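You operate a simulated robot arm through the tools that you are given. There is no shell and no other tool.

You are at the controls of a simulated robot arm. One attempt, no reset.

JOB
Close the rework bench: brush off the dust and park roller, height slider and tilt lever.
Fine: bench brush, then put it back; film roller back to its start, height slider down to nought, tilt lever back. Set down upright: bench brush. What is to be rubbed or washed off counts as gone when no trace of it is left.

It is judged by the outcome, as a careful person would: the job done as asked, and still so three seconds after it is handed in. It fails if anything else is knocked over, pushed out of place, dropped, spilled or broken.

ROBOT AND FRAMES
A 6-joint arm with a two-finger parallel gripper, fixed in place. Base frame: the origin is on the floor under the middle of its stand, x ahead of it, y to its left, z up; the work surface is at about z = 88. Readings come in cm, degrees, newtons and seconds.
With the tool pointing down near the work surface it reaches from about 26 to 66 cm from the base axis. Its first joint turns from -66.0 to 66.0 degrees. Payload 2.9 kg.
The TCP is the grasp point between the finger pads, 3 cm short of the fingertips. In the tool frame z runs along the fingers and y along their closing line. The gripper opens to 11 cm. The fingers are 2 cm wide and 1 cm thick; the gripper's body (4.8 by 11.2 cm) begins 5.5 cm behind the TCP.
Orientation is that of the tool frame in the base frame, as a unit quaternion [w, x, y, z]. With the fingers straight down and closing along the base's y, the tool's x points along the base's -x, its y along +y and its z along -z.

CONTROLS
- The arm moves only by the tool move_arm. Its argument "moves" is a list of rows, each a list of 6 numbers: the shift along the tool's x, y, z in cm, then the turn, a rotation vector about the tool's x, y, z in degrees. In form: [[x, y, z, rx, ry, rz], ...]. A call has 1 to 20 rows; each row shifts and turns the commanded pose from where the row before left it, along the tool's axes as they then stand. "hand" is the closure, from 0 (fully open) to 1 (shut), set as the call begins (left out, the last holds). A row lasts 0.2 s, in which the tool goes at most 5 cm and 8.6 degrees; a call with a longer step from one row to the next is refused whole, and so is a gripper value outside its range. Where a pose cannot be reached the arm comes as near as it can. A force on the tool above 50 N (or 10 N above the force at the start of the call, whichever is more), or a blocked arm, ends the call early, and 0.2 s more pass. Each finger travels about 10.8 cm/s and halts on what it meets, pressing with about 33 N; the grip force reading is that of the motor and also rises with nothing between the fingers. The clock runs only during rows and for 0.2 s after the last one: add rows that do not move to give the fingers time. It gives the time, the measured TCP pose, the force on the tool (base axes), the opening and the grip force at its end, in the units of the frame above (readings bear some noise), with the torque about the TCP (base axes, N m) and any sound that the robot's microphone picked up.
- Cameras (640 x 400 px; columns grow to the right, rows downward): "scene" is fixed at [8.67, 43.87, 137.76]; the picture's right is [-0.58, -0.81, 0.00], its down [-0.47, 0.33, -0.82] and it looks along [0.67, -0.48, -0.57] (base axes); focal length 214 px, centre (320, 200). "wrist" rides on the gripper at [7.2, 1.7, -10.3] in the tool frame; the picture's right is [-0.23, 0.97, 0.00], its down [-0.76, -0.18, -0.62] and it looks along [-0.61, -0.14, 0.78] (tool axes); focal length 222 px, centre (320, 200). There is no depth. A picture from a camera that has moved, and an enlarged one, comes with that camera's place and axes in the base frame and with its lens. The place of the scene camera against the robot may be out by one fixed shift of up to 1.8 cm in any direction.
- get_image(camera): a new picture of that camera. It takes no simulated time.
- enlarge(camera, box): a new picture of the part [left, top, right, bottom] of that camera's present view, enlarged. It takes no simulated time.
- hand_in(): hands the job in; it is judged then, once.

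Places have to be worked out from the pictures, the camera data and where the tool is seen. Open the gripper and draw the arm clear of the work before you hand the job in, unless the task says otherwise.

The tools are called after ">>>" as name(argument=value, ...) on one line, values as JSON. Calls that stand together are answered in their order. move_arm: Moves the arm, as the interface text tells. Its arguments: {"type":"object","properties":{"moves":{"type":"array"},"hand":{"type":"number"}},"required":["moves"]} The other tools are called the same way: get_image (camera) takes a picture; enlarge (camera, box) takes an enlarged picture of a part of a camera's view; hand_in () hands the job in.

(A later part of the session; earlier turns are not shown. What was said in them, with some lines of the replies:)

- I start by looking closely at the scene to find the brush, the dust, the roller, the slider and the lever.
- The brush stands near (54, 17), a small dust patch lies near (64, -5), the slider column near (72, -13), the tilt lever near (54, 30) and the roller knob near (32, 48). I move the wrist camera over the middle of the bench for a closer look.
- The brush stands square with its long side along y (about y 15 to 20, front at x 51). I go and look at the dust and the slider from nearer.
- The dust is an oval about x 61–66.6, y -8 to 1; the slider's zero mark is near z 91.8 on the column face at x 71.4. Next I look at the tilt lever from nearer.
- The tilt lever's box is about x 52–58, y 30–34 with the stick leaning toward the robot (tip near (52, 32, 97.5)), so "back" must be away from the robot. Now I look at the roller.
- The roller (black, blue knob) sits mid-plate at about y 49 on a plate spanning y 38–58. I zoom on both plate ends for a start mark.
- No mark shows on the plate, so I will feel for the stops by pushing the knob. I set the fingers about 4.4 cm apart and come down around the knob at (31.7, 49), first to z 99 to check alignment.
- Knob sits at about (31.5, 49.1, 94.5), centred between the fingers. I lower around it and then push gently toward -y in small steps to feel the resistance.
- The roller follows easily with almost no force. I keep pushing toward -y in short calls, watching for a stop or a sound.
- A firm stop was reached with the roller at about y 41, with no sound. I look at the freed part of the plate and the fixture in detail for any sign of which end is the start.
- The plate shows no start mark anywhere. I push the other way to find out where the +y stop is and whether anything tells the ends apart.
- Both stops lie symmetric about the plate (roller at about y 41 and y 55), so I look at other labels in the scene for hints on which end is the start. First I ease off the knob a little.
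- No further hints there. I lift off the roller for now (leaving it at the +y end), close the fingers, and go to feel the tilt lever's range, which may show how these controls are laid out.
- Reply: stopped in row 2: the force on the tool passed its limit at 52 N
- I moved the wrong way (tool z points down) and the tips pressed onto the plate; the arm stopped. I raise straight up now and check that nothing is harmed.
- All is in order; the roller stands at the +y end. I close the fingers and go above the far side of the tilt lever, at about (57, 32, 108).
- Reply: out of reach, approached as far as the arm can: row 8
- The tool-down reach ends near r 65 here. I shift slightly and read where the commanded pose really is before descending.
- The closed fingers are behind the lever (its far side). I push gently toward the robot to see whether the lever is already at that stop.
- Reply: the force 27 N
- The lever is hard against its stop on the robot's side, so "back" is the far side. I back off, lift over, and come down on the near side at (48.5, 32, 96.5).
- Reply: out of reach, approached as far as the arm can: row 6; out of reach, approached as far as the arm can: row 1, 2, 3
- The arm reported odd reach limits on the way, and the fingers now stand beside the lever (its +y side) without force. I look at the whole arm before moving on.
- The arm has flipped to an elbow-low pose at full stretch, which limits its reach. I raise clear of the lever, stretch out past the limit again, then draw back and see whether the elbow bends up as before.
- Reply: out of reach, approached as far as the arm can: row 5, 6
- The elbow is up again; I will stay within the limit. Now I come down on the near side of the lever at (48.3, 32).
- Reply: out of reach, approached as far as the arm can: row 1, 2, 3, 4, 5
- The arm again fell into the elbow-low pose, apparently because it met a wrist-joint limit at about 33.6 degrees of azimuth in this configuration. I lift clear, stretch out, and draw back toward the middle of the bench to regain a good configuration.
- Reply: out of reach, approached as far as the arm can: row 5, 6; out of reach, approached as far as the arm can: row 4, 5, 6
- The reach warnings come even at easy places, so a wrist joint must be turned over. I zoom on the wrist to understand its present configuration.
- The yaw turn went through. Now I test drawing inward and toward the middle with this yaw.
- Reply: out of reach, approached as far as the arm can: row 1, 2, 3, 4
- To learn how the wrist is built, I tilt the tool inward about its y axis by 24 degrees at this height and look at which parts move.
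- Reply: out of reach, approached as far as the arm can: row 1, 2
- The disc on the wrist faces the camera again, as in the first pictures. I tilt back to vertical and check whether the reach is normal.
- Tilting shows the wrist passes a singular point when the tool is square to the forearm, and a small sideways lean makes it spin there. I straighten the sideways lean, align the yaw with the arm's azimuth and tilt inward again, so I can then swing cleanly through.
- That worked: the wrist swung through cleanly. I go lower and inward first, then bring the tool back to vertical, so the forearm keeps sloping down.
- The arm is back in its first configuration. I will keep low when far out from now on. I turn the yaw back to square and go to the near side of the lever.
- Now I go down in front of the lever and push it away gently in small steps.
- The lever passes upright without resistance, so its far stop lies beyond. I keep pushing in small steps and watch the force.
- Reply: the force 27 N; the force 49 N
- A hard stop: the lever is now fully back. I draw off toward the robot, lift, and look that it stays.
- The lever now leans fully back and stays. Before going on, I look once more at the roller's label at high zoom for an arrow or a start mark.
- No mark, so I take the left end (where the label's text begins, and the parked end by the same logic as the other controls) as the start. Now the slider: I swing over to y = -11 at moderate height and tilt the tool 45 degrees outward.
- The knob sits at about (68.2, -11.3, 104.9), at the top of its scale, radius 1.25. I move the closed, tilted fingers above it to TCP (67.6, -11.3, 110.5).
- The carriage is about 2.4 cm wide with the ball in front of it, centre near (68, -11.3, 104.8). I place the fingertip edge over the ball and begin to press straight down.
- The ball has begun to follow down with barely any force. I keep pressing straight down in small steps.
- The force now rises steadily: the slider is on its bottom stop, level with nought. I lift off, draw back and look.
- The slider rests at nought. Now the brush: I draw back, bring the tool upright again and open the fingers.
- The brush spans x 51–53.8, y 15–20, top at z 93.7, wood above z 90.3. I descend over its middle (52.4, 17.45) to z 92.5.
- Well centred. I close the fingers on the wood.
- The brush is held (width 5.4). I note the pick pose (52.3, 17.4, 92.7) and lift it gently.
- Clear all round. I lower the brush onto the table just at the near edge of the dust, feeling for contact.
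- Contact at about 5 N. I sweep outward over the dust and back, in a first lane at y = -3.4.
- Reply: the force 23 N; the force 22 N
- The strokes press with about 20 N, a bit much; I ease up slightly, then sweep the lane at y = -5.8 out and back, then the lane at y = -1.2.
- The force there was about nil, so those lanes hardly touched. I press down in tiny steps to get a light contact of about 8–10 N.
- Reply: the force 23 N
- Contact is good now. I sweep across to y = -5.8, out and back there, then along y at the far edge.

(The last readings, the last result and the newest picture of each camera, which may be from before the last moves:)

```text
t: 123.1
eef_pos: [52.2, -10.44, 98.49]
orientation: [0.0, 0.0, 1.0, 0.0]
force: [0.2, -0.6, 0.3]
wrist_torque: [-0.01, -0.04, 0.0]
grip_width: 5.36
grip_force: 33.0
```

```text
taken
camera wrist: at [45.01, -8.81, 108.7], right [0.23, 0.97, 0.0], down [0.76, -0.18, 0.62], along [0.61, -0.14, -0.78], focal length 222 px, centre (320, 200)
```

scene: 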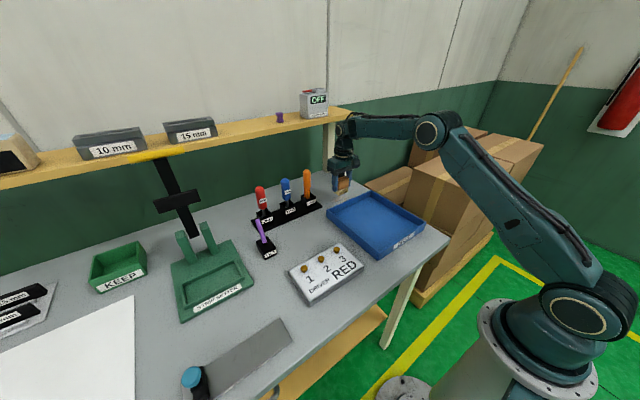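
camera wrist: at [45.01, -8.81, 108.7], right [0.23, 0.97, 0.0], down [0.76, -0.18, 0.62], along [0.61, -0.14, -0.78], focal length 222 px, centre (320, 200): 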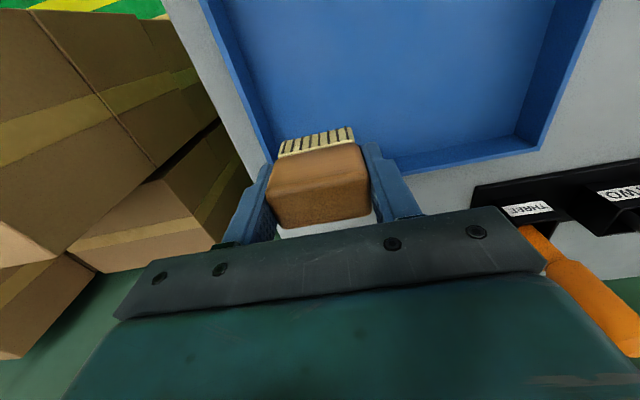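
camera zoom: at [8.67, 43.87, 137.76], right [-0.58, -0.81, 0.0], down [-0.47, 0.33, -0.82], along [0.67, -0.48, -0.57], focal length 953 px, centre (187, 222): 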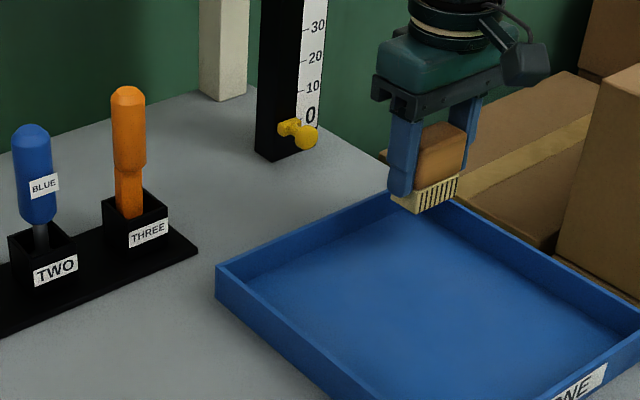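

The dust looks gone from here; I zoom hard on the spot to look for traces.

>>> enlarge(camera="scene", box=[318, 182, 362, 214])

>>> enlarge(camera="scene", box=[335, 160, 390, 200])

```text
12.50 times, centred on (340, 198) of scene
camera zoom: at [8.67, 43.87, 137.76], right [-0.58, -0.81, 0.0], down [-0.47, 0.33, -0.82], along [0.67, -0.48, -0.57], focal length 2681 px, centre (70, 225)
```

zoom: 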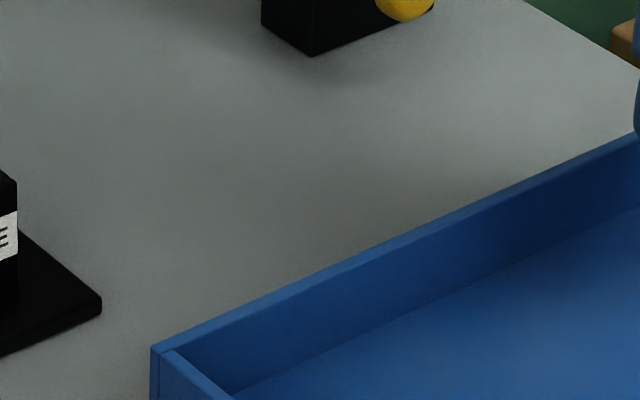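

```text
10.00 times, centred on (362, 180) of scene
camera zoom: at [8.67, 43.87, 137.76], right [-0.58, -0.81, 0.0], down [-0.47, 0.33, -0.82], along [0.67, -0.48, -0.57], focal length 2145 px, centre (-105, 400)
```

zoom: 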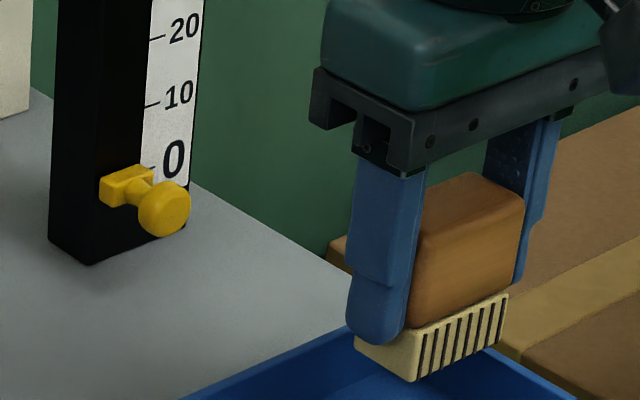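

No trace is visible. I carry the brush back over its place at the same height as after the lift, so I can compare the same wrist view where the dust showed before.

>>> move_arm(moves=[[0, 4.6, 0, 0, 0, 0], [0, 4.6, 0, 0, 0, 0], [0, 4.6, 0, 0, 0, 0], [0, 4.6, 0, 0, 0, 0], [0, 4.6, 0, 0, 0, 0], [0, 4.7, 0, 0, 0, 0], [0, 0, 0, 0, 0, 0]])

>>> get_image(camera="wrist")

>>> enlarge(camera="wrist", box=[70, 180, 270, 270])

```text
t: 124.7
eef_pos: [52.12, 16.95, 98.47]
orientation: [0.0, 0.0, 1.0, 0.001]
force: [-0.2, 0.6, -1.5]
wrist_torque: [0.03, 0.0, 0.0]
grip_width: 5.36
grip_force: 33.2
```

```text
taken
camera wrist: at [44.83, 18.69, 108.83], right [0.23, 0.97, 0.0], down [0.76, -0.18, 0.62], along [0.61, -0.14, -0.78], focal length 222 px, centre (320, 200)
```

wrist: 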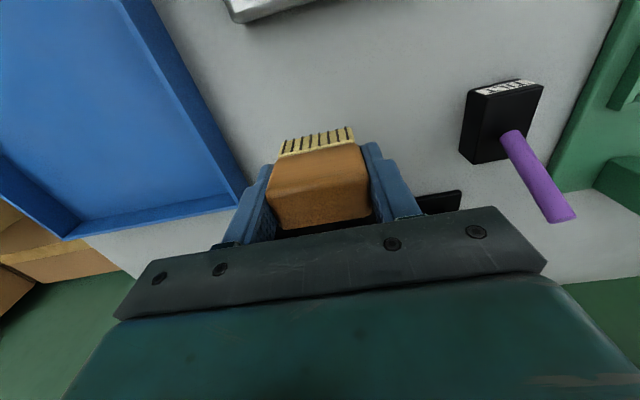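

```text
3.20 times, centred on (170, 225) of wrist
camera zoom: at [44.83, 18.69, 108.83], right [0.23, 0.97, 0.0], down [0.76, -0.18, 0.62], along [0.61, -0.14, -0.78], focal length 711 px, centre (800, 120)
```

zoom: 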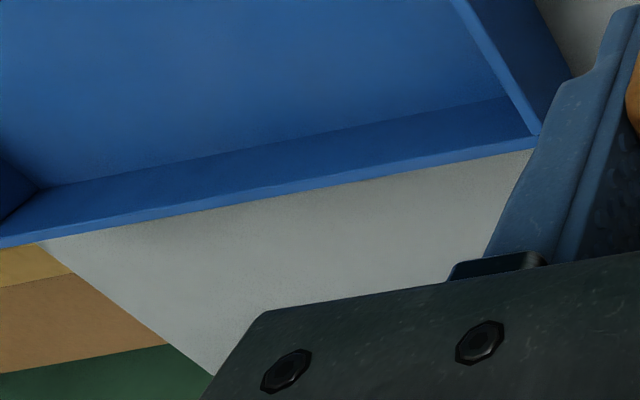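

Clean there as well. I set the brush back at its first place: down to just above the table, then small steps until contact.

>>> move_arm(moves=[[-0.1, 0.2, 1.8, 0, 0, 0], [-0.1, 0.2, 1.8, 0, 0, 0], [0, 0, 1.4, 0, 0, 0], [0, 0, 0.3, 0, 0, 0], [0, 0, 0, 0, 0, 0]])

>>> move_arm(moves=[[0, 0, 0.2, 0, 0, 0], [0, 0, 0.15, 0, 0, 0], [0, 0, 0, 0, 0, 0]])

```text
t: 125.9
eef_pos: [52.28, 17.44, 93.3]
orientation: [-0.001, 0.001, 1.0, 0.0]
force: [-0.3, 0.4, 0.2]
wrist_torque: [0.0, 0.0, -0.01]
grip_width: 5.33
grip_force: 32.7
```

```text
t: 126.7
eef_pos: [52.35, 17.42, 92.83]
orientation: [0.0, 0.001, 1.0, 0.0]
force: [0.0, 0.1, -1.0]
wrist_torque: [-0.02, -0.02, -0.03]
grip_width: 5.36
grip_force: 33.2
```

>>> move_arm(moves=[[0, 0, 0.1, 0, 0, 0], [0, 0, 0, 0, 0, 0]])

>>> move_arm(moves=[[0, 0, 0.06, 0, 0, 0], [0, 0, 0, 0, 0, 0]])

```text
t: 127.3
eef_pos: [52.34, 17.57, 92.74]
orientation: [0.0, 0.002, 1.0, 0.001]
force: [0.2, 0.1, -1.3]
wrist_torque: [0.02, 0.0, -0.03]
grip_width: 5.35
grip_force: 32.8
```

```text
t: 127.9
eef_pos: [52.35, 17.45, 92.6]
orientation: [0.0, 0.001, 1.0, -0.001]
force: [-0.4, 0.5, -1.9]
wrist_torque: [-0.01, 0.0, 0.0]
grip_width: 5.37
grip_force: 33.2
```

>>> move_arm(moves=[[0, 0, 0.06, 0, 0, 0], [0, 0, 0, 0, 0, 0]])

>>> move_arm(moves=[[0, 0, 0.06, 0, 0, 0], [0, 0, 0, 0, 0, 0]])

>>> move_arm(moves=[[0, 0, 0.06, 0, 0, 0], [0, 0, 0, 0, 0, 0]])

```text
t: 128.5
eef_pos: [52.27, 17.54, 92.7]
orientation: [-0.001, 0.001, 1.0, 0.0]
force: [-0.5, -0.7, 1.1]
wrist_torque: [-0.07, 0.0, -0.03]
grip_width: 5.35
grip_force: 32.8
```

```text
t: 129.1
eef_pos: [52.36, 17.48, 92.61]
orientation: [0.001, 0.001, 1.0, -0.001]
force: [2.0, -1.3, 4.5]
wrist_torque: [-0.12, -0.06, 0.01]
grip_width: 5.34
grip_force: 33.1
```

```text
t: 129.7
eef_pos: [52.25, 17.57, 92.69]
orientation: [0.002, 0.001, 1.0, 0.001]
force: [1.8, 0.0, 12.1]
wrist_torque: [-0.08, -0.02, 0.02]
grip_width: 5.35
grip_force: 33.3
```

The brush stands on the table. I ease the pressure a hair and open the fingers.

>>> move_arm(moves=[[0, 0, -0.08, 0, 0, 0], [0, 0, 0, 0, 0, 0]])

>>> move_arm(moves=[[0, 0, 0, 0, 0, 0], [0, 0, 0, 0, 0, 0], [0, 0, 0, 0, 0, 0]], hand=0)

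>>> get_image(camera="wrist")

>>> enlarge(camera="scene", box=[260, 180, 370, 260])

```text
t: 130.3
eef_pos: [52.24, 17.5, 92.69]
orientation: [0.001, 0.0, 1.0, 0.001]
force: [1.7, 3.7, 15.1]
wrist_torque: [-0.02, -0.06, 0.0]
grip_width: 5.34
grip_force: 32.9
```

```text
t: 131.1
eef_pos: [52.33, 17.41, 92.47]
orientation: [-0.001, 0.001, 1.0, 0.0]
force: [0.3, -0.6, 0.0]
wrist_torque: [-0.02, 0.0, -0.02]
grip_width: 10.96
grip_force: 0.1
```

```text
taken
camera wrist: at [45.11, 19.16, 102.76], right [0.23, 0.97, 0.0], down [0.76, -0.18, 0.62], along [0.61, -0.14, -0.78], focal length 222 px, centre (320, 200)
```

wrist: 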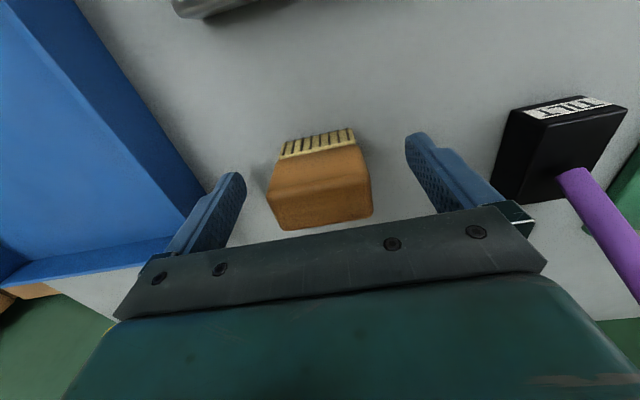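

```text
5.00 times, centred on (315, 220) of scene
camera zoom: at [8.67, 43.87, 137.76], right [-0.58, -0.81, 0.0], down [-0.47, 0.33, -0.82], along [0.67, -0.48, -0.57], focal length 1072 px, centre (345, 100)
```

zoom: 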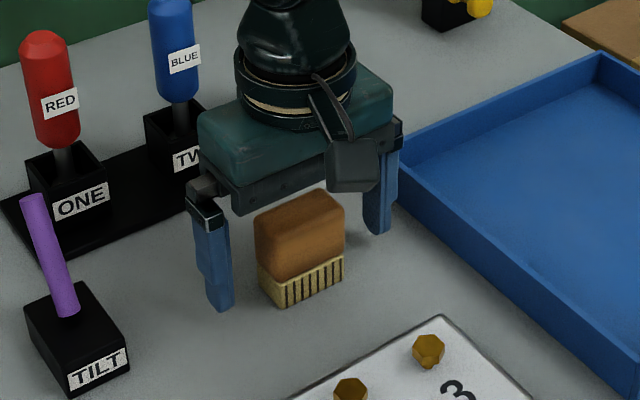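

The brush stands upright at its place, within a few millimetres. I rise straight up and go to check the dust spot with the empty gripper.

>>> move_arm(moves=[[0, 0, -2, 0, 0, 0], [0, 0, -3, 0, 0, 0], [0, 0, -3, 0, 0, 0], [0, 0, -3, 0, 0, 0], [0, 0, 0, 0, 0, 0]])

>>> move_arm(moves=[[-0.5, -4.5, 0, 0, 0, 0], [-0.5, -4.5, 0, 0, 0, 0], [-0.5, -4.5, 0, 0, 0, 0], [-0.5, -4.2, 0, 0, 0, 0], [-0.5, -3, 0, 0, 0, 0], [0, 0, 0, 0, 0, 0]])

>>> get_image(camera="wrist")

>>> enlarge(camera="wrist", box=[220, 90, 420, 215])

>>> get_image(camera="scene")

```text
t: 132.3
eef_pos: [52.18, 17.5, 103.51]
orientation: [0.0, 0.001, 1.0, 0.0]
force: [0.9, 0.5, 0.2]
wrist_torque: [0.0, 0.0, 0.01]
grip_width: 10.99
grip_force: 0.0
```

```text
t: 133.7
eef_pos: [55.05, -3.23, 103.6]
orientation: [0.0, 0.001, 1.0, 0.0]
force: [0.4, -1.4, 0.5]
wrist_torque: [-0.01, -0.06, 0.0]
grip_width: 11.0
grip_force: 0.0
```

```text
taken
camera wrist: at [47.87, -1.45, 113.8], right [0.23, 0.97, 0.0], down [0.76, -0.18, 0.62], along [0.61, -0.14, -0.78], focal length 222 px, centre (320, 200)
```

wrist: 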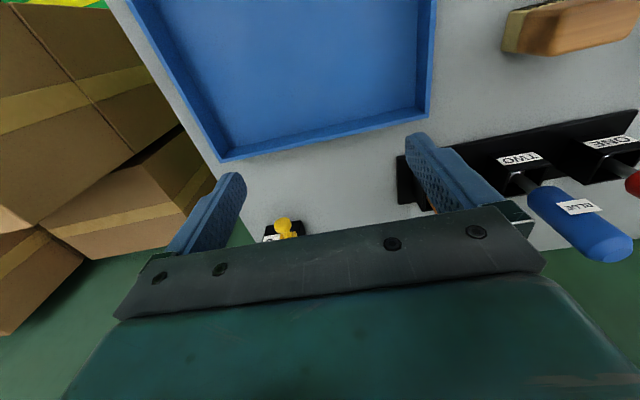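

```text
3.20 times, centred on (320, 152) of wrist
camera zoom: at [47.87, -1.45, 113.8], right [0.23, 0.97, 0.0], down [0.76, -0.18, 0.62], along [0.61, -0.14, -0.78], focal length 711 px, centre (320, 352)
```

zoom: 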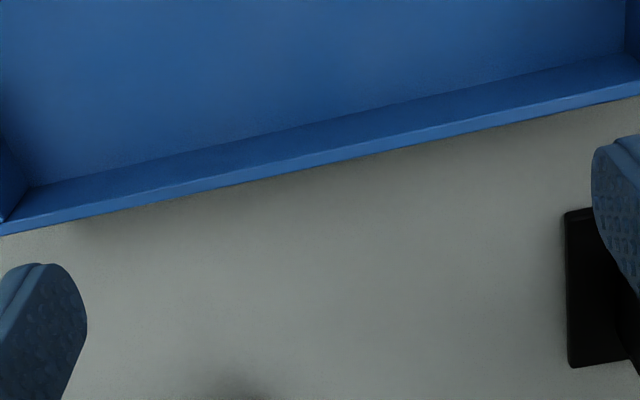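

```text
taken
```

scene: 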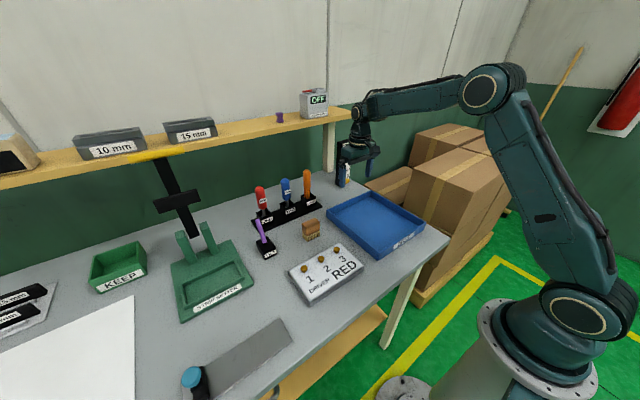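

The spot is spotless. I check the rest of the bench for other dust and verify the slider, lever and brush once more.

>>> enlarge(camera="scene", box=[0, 230, 160, 340])

>>> enlarge(camera="scene", box=[230, 200, 350, 290])

>>> enlarge(camera="scene", box=[210, 270, 350, 370])

>>> enlarge(camera="wrist", box=[250, 200, 320, 250])

>>> enlarge(camera="scene", box=[110, 190, 270, 290])

```text
3.64 times, centred on (80, 285) of scene
camera zoom: at [8.67, 43.87, 137.76], right [-0.58, -0.81, 0.0], down [-0.47, 0.33, -0.82], along [0.67, -0.48, -0.57], focal length 780 px, centre (1193, -109)
```

zoom: 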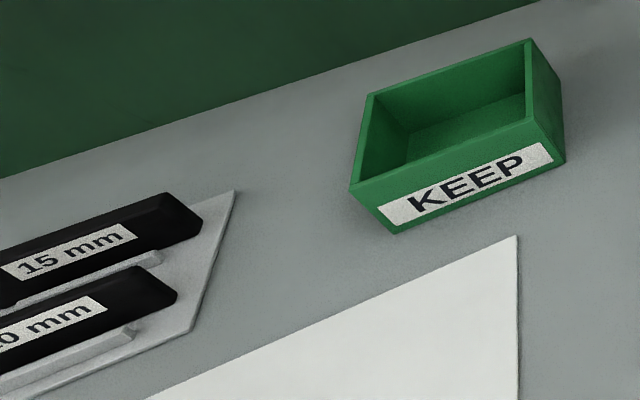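

```text
4.44 times, centred on (290, 245) of scene
camera zoom: at [8.67, 43.87, 137.76], right [-0.58, -0.81, 0.0], down [-0.47, 0.33, -0.82], along [0.67, -0.48, -0.57], focal length 953 px, centre (453, 0)
```

zoom: 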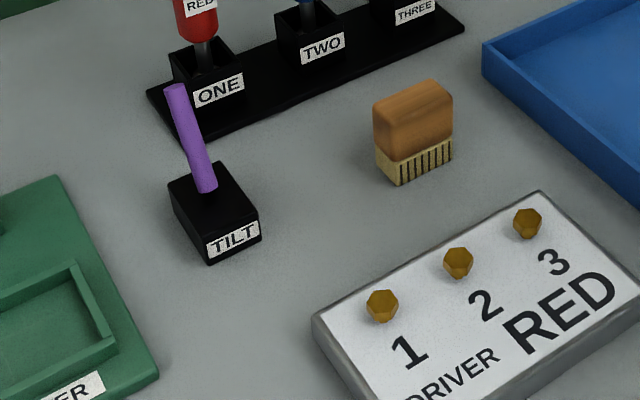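

```text
4.00 times, centred on (280, 320) of scene
camera zoom: at [8.67, 43.87, 137.76], right [-0.58, -0.81, 0.0], down [-0.47, 0.33, -0.82], along [0.67, -0.48, -0.57], focal length 858 px, centre (480, -280)
```

zoom: 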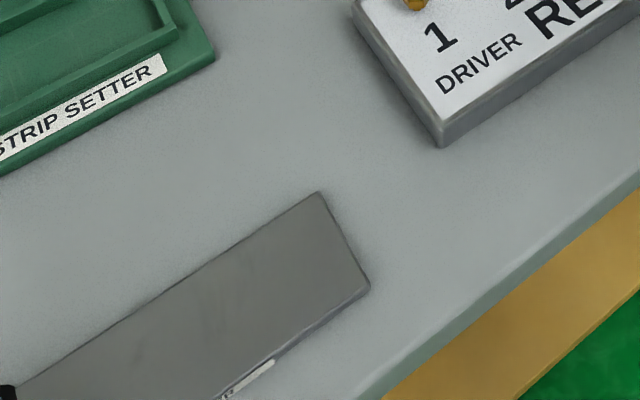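

```text
8.00 times, centred on (285, 225) of wrist
camera zoom: at [47.87, -1.45, 113.8], right [0.23, 0.97, 0.0], down [0.76, -0.18, 0.62], along [0.61, -0.14, -0.78], focal length 1777 px, centre (600, 0)
```

zoom: 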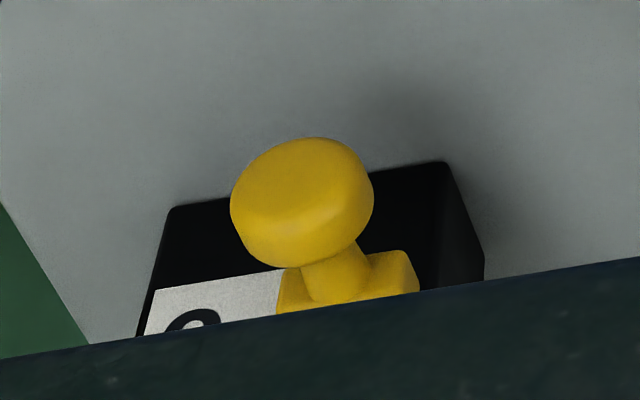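

```text
4.00 times, centred on (190, 240) of scene
camera zoom: at [8.67, 43.87, 137.76], right [-0.58, -0.81, 0.0], down [-0.47, 0.33, -0.82], along [0.67, -0.48, -0.57], focal length 858 px, centre (840, 40)
```

zoom: 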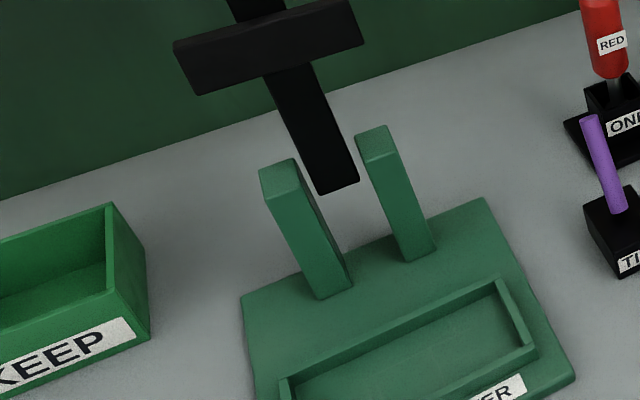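

Everything checked so far is right. One faint spot on the roller plate, near its middle, caught my eye earlier; I look at it closely in case it is a mark for the start.

>>> enlarge(camera="scene", box=[220, 340, 260, 370])

>>> enlarge(camera="scene", box=[190, 325, 280, 390])

```text
13.33 times, centred on (240, 355) of scene
camera zoom: at [8.67, 43.87, 137.76], right [-0.58, -0.81, 0.0], down [-0.47, 0.33, -0.82], along [0.67, -0.48, -0.57], focal length 2860 px, centre (1387, -1867)
```

zoom: 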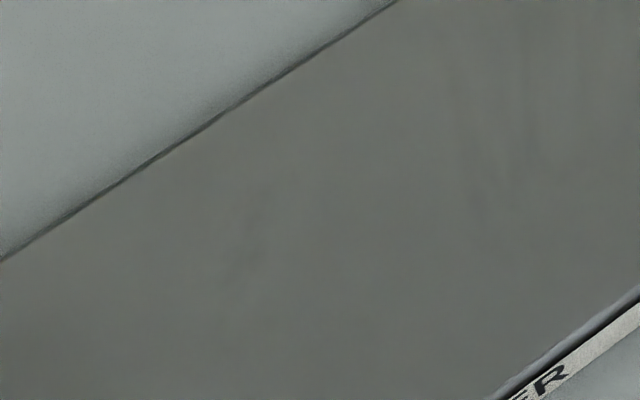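

```text
6.15 times, centred on (235, 358) of scene
camera zoom: at [8.67, 43.87, 137.76], right [-0.58, -0.81, 0.0], down [-0.47, 0.33, -0.82], along [0.67, -0.48, -0.57], focal length 1320 px, centre (843, -769)
```

zoom: 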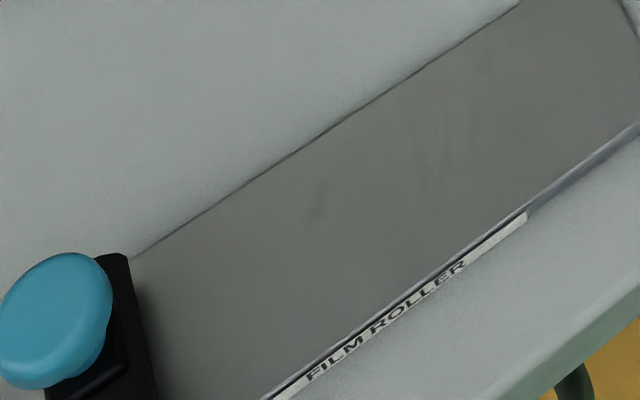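

Only a stain in the metal, no mark. I keep the left end as the start; as the roller may sit a few millimetres off its stop, I go back low with closed fingers and press it home gently.

>>> move_arm(moves=[[2.5, 3.87, -0.17, 0, 0, 0], [2.5, 3.87, -0.17, 0, 0, 0], [2.5, 3.87, -0.17, 0, 0, 0], [2.5, 3.87, -0.17, 0, 0, 0], [2.5, 3.87, -0.17, 0, 0, 0], [2.5, 3.87, -0.17, 0, 0, 0], [1.42, 4.33, 0.17, 0, 0, 0], [1.42, 4.33, 0.17, 0, 0, 0], [1.42, 4.33, 0.17, 0, 0, 0], [1.42, 4.33, 0.17, 0, 0, 0], [1.42, 4.33, 0.17, 0, 0, 0], [1.42, 4.33, 0.17, 0, 0, 0], [0, 0, 0, 0, 0, 0]], hand=1)

>>> get_image(camera="wrist")

>>> get_image(camera="scene")

```text
t: 136.5
eef_pos: [31.28, 45.99, 103.65]
orientation: [0.0, 0.001, 1.0, 0.001]
force: [-0.3, 0.5, -0.7]
wrist_torque: [-0.01, 0.01, 0.0]
grip_width: 0.02
grip_force: 33.4
```

```text
taken
camera wrist: at [24.11, 47.72, 113.8], right [0.23, 0.97, 0.0], down [0.76, -0.18, 0.62], along [0.61, -0.14, -0.78], focal length 222 px, centre (320, 200)
```

wrist: 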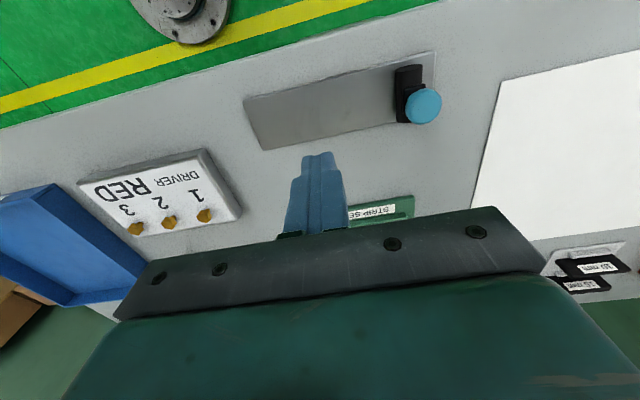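

```text
taken
```

scene: 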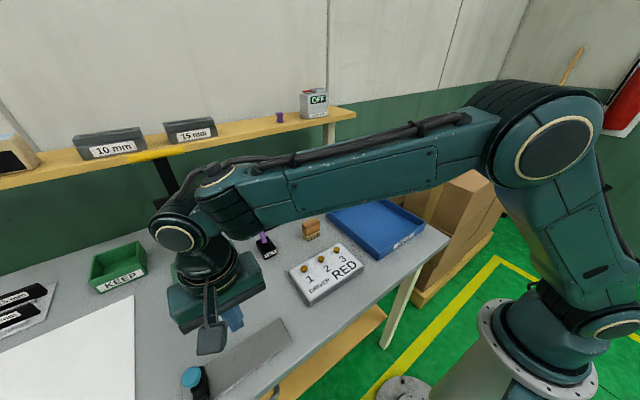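

>>> move_arm(moves=[[0, 0, 3, 0, 0, 0], [0, 0, 3, 0, 0, 0], [0, 0, 2.3, 0, 0, 0], [0, 1.5, 0, 0, 0, 0], [0, 1.5, 0, 0, 0, 0], [0, 1.5, 0, 0, 0, 0], [0, 1, 0, 0, 0, 0], [0, 0, 0, 0, 0, 0]])

>>> move_arm(moves=[[0, 0.3, 0, 0, 0, 0], [0, 0.3, 0, 0, 0, 0], [0, 0.2, 0, 0, 0, 0], [0, 0, 0, 0, 0, 0]])

>>> move_arm(moves=[[0, 0.2, 0, 0, 0, 0], [0, 0.2, 0, 0, 0, 0], [0, 0, 0, 0, 0, 0]])

```text
t: 138.3
eef_pos: [31.47, 51.58, 95.31]
orientation: [0.0, 0.001, 1.0, 0.0]
force: [-0.1, -0.3, -0.6]
wrist_torque: [0.0, 0.0, -0.02]
grip_width: 0.0
grip_force: 32.6
```

```text
t: 139.3
eef_pos: [31.27, 52.32, 95.43]
orientation: [0.0, 0.0, 1.0, 0.0]
force: [-0.4, 0.0, 0.1]
wrist_torque: [-0.04, 0.01, 0.05]
grip_width: 0.0
grip_force: 33.5
```

```text
t: 140.1
eef_pos: [31.38, 52.67, 95.37]
orientation: [-0.001, 0.001, 1.0, -0.001]
force: [-0.1, -3.4, 2.2]
wrist_torque: [-0.04, -0.01, -0.02]
grip_width: 0.0
grip_force: 32.9
```

>>> move_arm(moves=[[0, 0.12, 0, 0, 0, 0], [0, 0, 0, 0, 0, 0]])

>>> move_arm(moves=[[0, 0.12, 0, 0, 0, 0], [0, 0, 0, 0, 0, 0]])

>>> get_image(camera="wrist")

```text
t: 140.7
eef_pos: [31.34, 52.7, 95.34]
orientation: [-0.002, 0.002, 1.0, 0.0]
force: [3.0, -9.0, 3.2]
wrist_torque: [-0.1, -0.03, -0.06]
grip_width: 0.01
grip_force: 33.1
```

```text
t: 141.3
eef_pos: [31.43, 52.85, 95.44]
orientation: [-0.001, 0.002, 1.0, -0.002]
force: [0.9, -19.9, -1.6]
wrist_torque: [-0.31, 0.01, -0.05]
grip_width: 0.01
grip_force: 32.9
```

```text
taken
camera wrist: at [24.22, 54.55, 105.55], right [0.23, 0.97, 0.0], down [0.76, -0.18, 0.62], along [0.6, -0.15, -0.78], focal length 222 px, centre (320, 200)
```

wrist: 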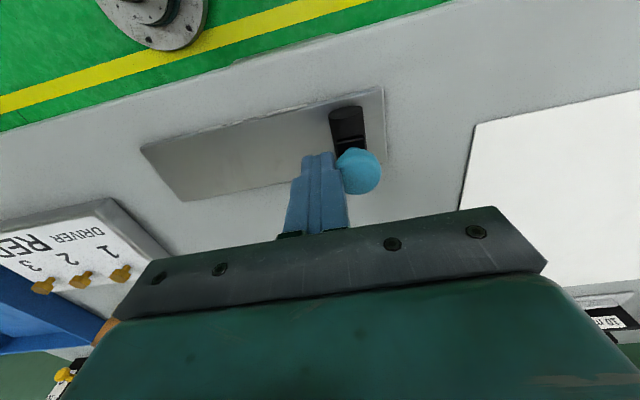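

The roller is firmly home on its left stop (about 20 N). I draw away from the knob, rise, and take the arm clear over the middle of the bench.

>>> move_arm(moves=[[0, -0.6, 0, 0, 0, 0], [0, -1.5, 0, 0, 0, 0], [0, -2, -1, 0, 0, 0], [0, -2, -3, 0, 0, 0], [0, -2, -4, 0, 0, 0], [-1, -4, -1, 0, 0, 0], [-1, -4, -1, 0, 0, 0], [-1, -4, -1, 0, 0, 0], [0, 0, 0, 0, 0, 0]])

>>> move_arm(moves=[[-0.5, -4, -1, 0, 0, 0], [-0.5, -4, -1, 0, 0, 0], [0, -4, -1, 0, 0, 0], [0, -4, -1, 0, 0, 0], [0, -4, -1, 0, 0, 0], [0, -4, -1, 0, 0, 0], [0, 0, -1, 0, 0, 0], [0, 0, 0, 0, 0, 0]], hand=0)

>>> get_image(camera="scene")

>>> get_image(camera="wrist")

```text
t: 143.3
eef_pos: [34.47, 32.88, 106.33]
orientation: [0.0, 0.0, 1.0, 0.0]
force: [0.1, 0.8, 0.8]
wrist_torque: [-0.02, 0.0, 0.0]
grip_width: 0.0
grip_force: 33.4
```

```text
t: 145.1
eef_pos: [35.48, 9.04, 113.45]
orientation: [-0.001, 0.001, 1.0, 0.0]
force: [-0.2, 0.3, 0.2]
wrist_torque: [0.0, 0.02, 0.0]
grip_width: 11.01
grip_force: 0.1
```

```text
taken
```

scene: 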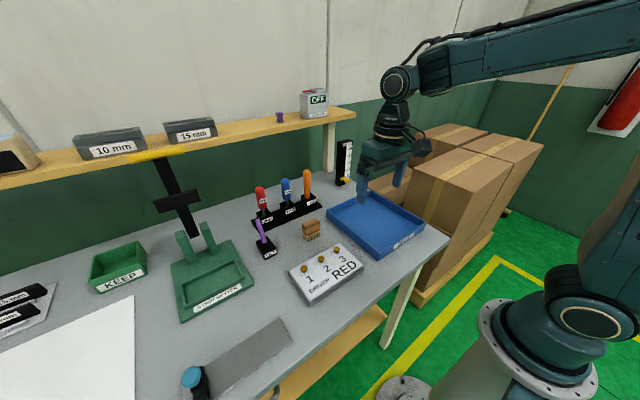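

```text
taken
camera wrist: at [28.2, 10.69, 123.72], right [0.23, 0.97, 0.0], down [0.76, -0.18, 0.62], along [0.61, -0.14, -0.78], focal length 222 px, centre (320, 200)
```

wrist: 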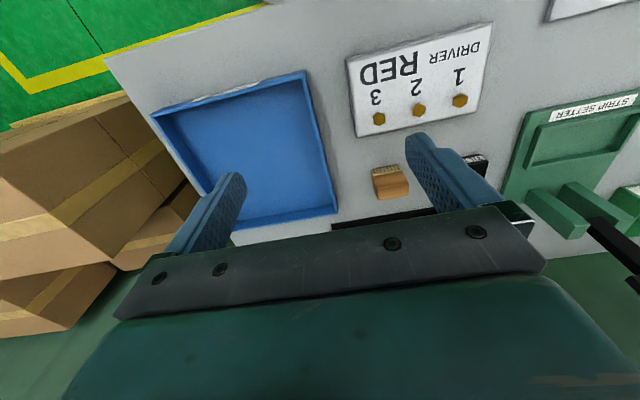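

Final look: brush upright at its place, dust gone, slider at nought, lever back, roller at its left end; the gripper is open and the arm clear. I hand the job in.

>>> hand_in()

```text
The job is handed in.
```

I finished and handed in the job, but one part rests on a guess: I took the left end of the plate as the film roller's start.

- **Dust:** It is brushed off. I zoomed in with both cameras afterwards and saw no trace on the bench.
- **Bench brush:** It stands upright, about 2 to 3 mm from where I picked it up.
- **Film roller:** It sits firmly against its left-hand stop. Nothing on the plate marks a start, and the stops at both ends felt the same. I chose the left because the label reads from that side and that is the usual direction to work in.
- **Height slider:** It is on its bottom stop, level with the 0 mark.
- **Tilt lever:** It is pushed fully back, away from the robot, against its stop. It had been leaning toward the robot at the opposite stop. I read "back" as the far end rather than upright.

Earlier, while leaving the roller, I moved down instead of up once, and the fingertips pressed onto the roller plate until the arm stopped itself at about 52 N. I saw no damage, and later I pressed the roller against its stop again.

Before handing in I opened the gripper and moved the arm clear. In the last pictures nothing else looked knocked over or out of place.
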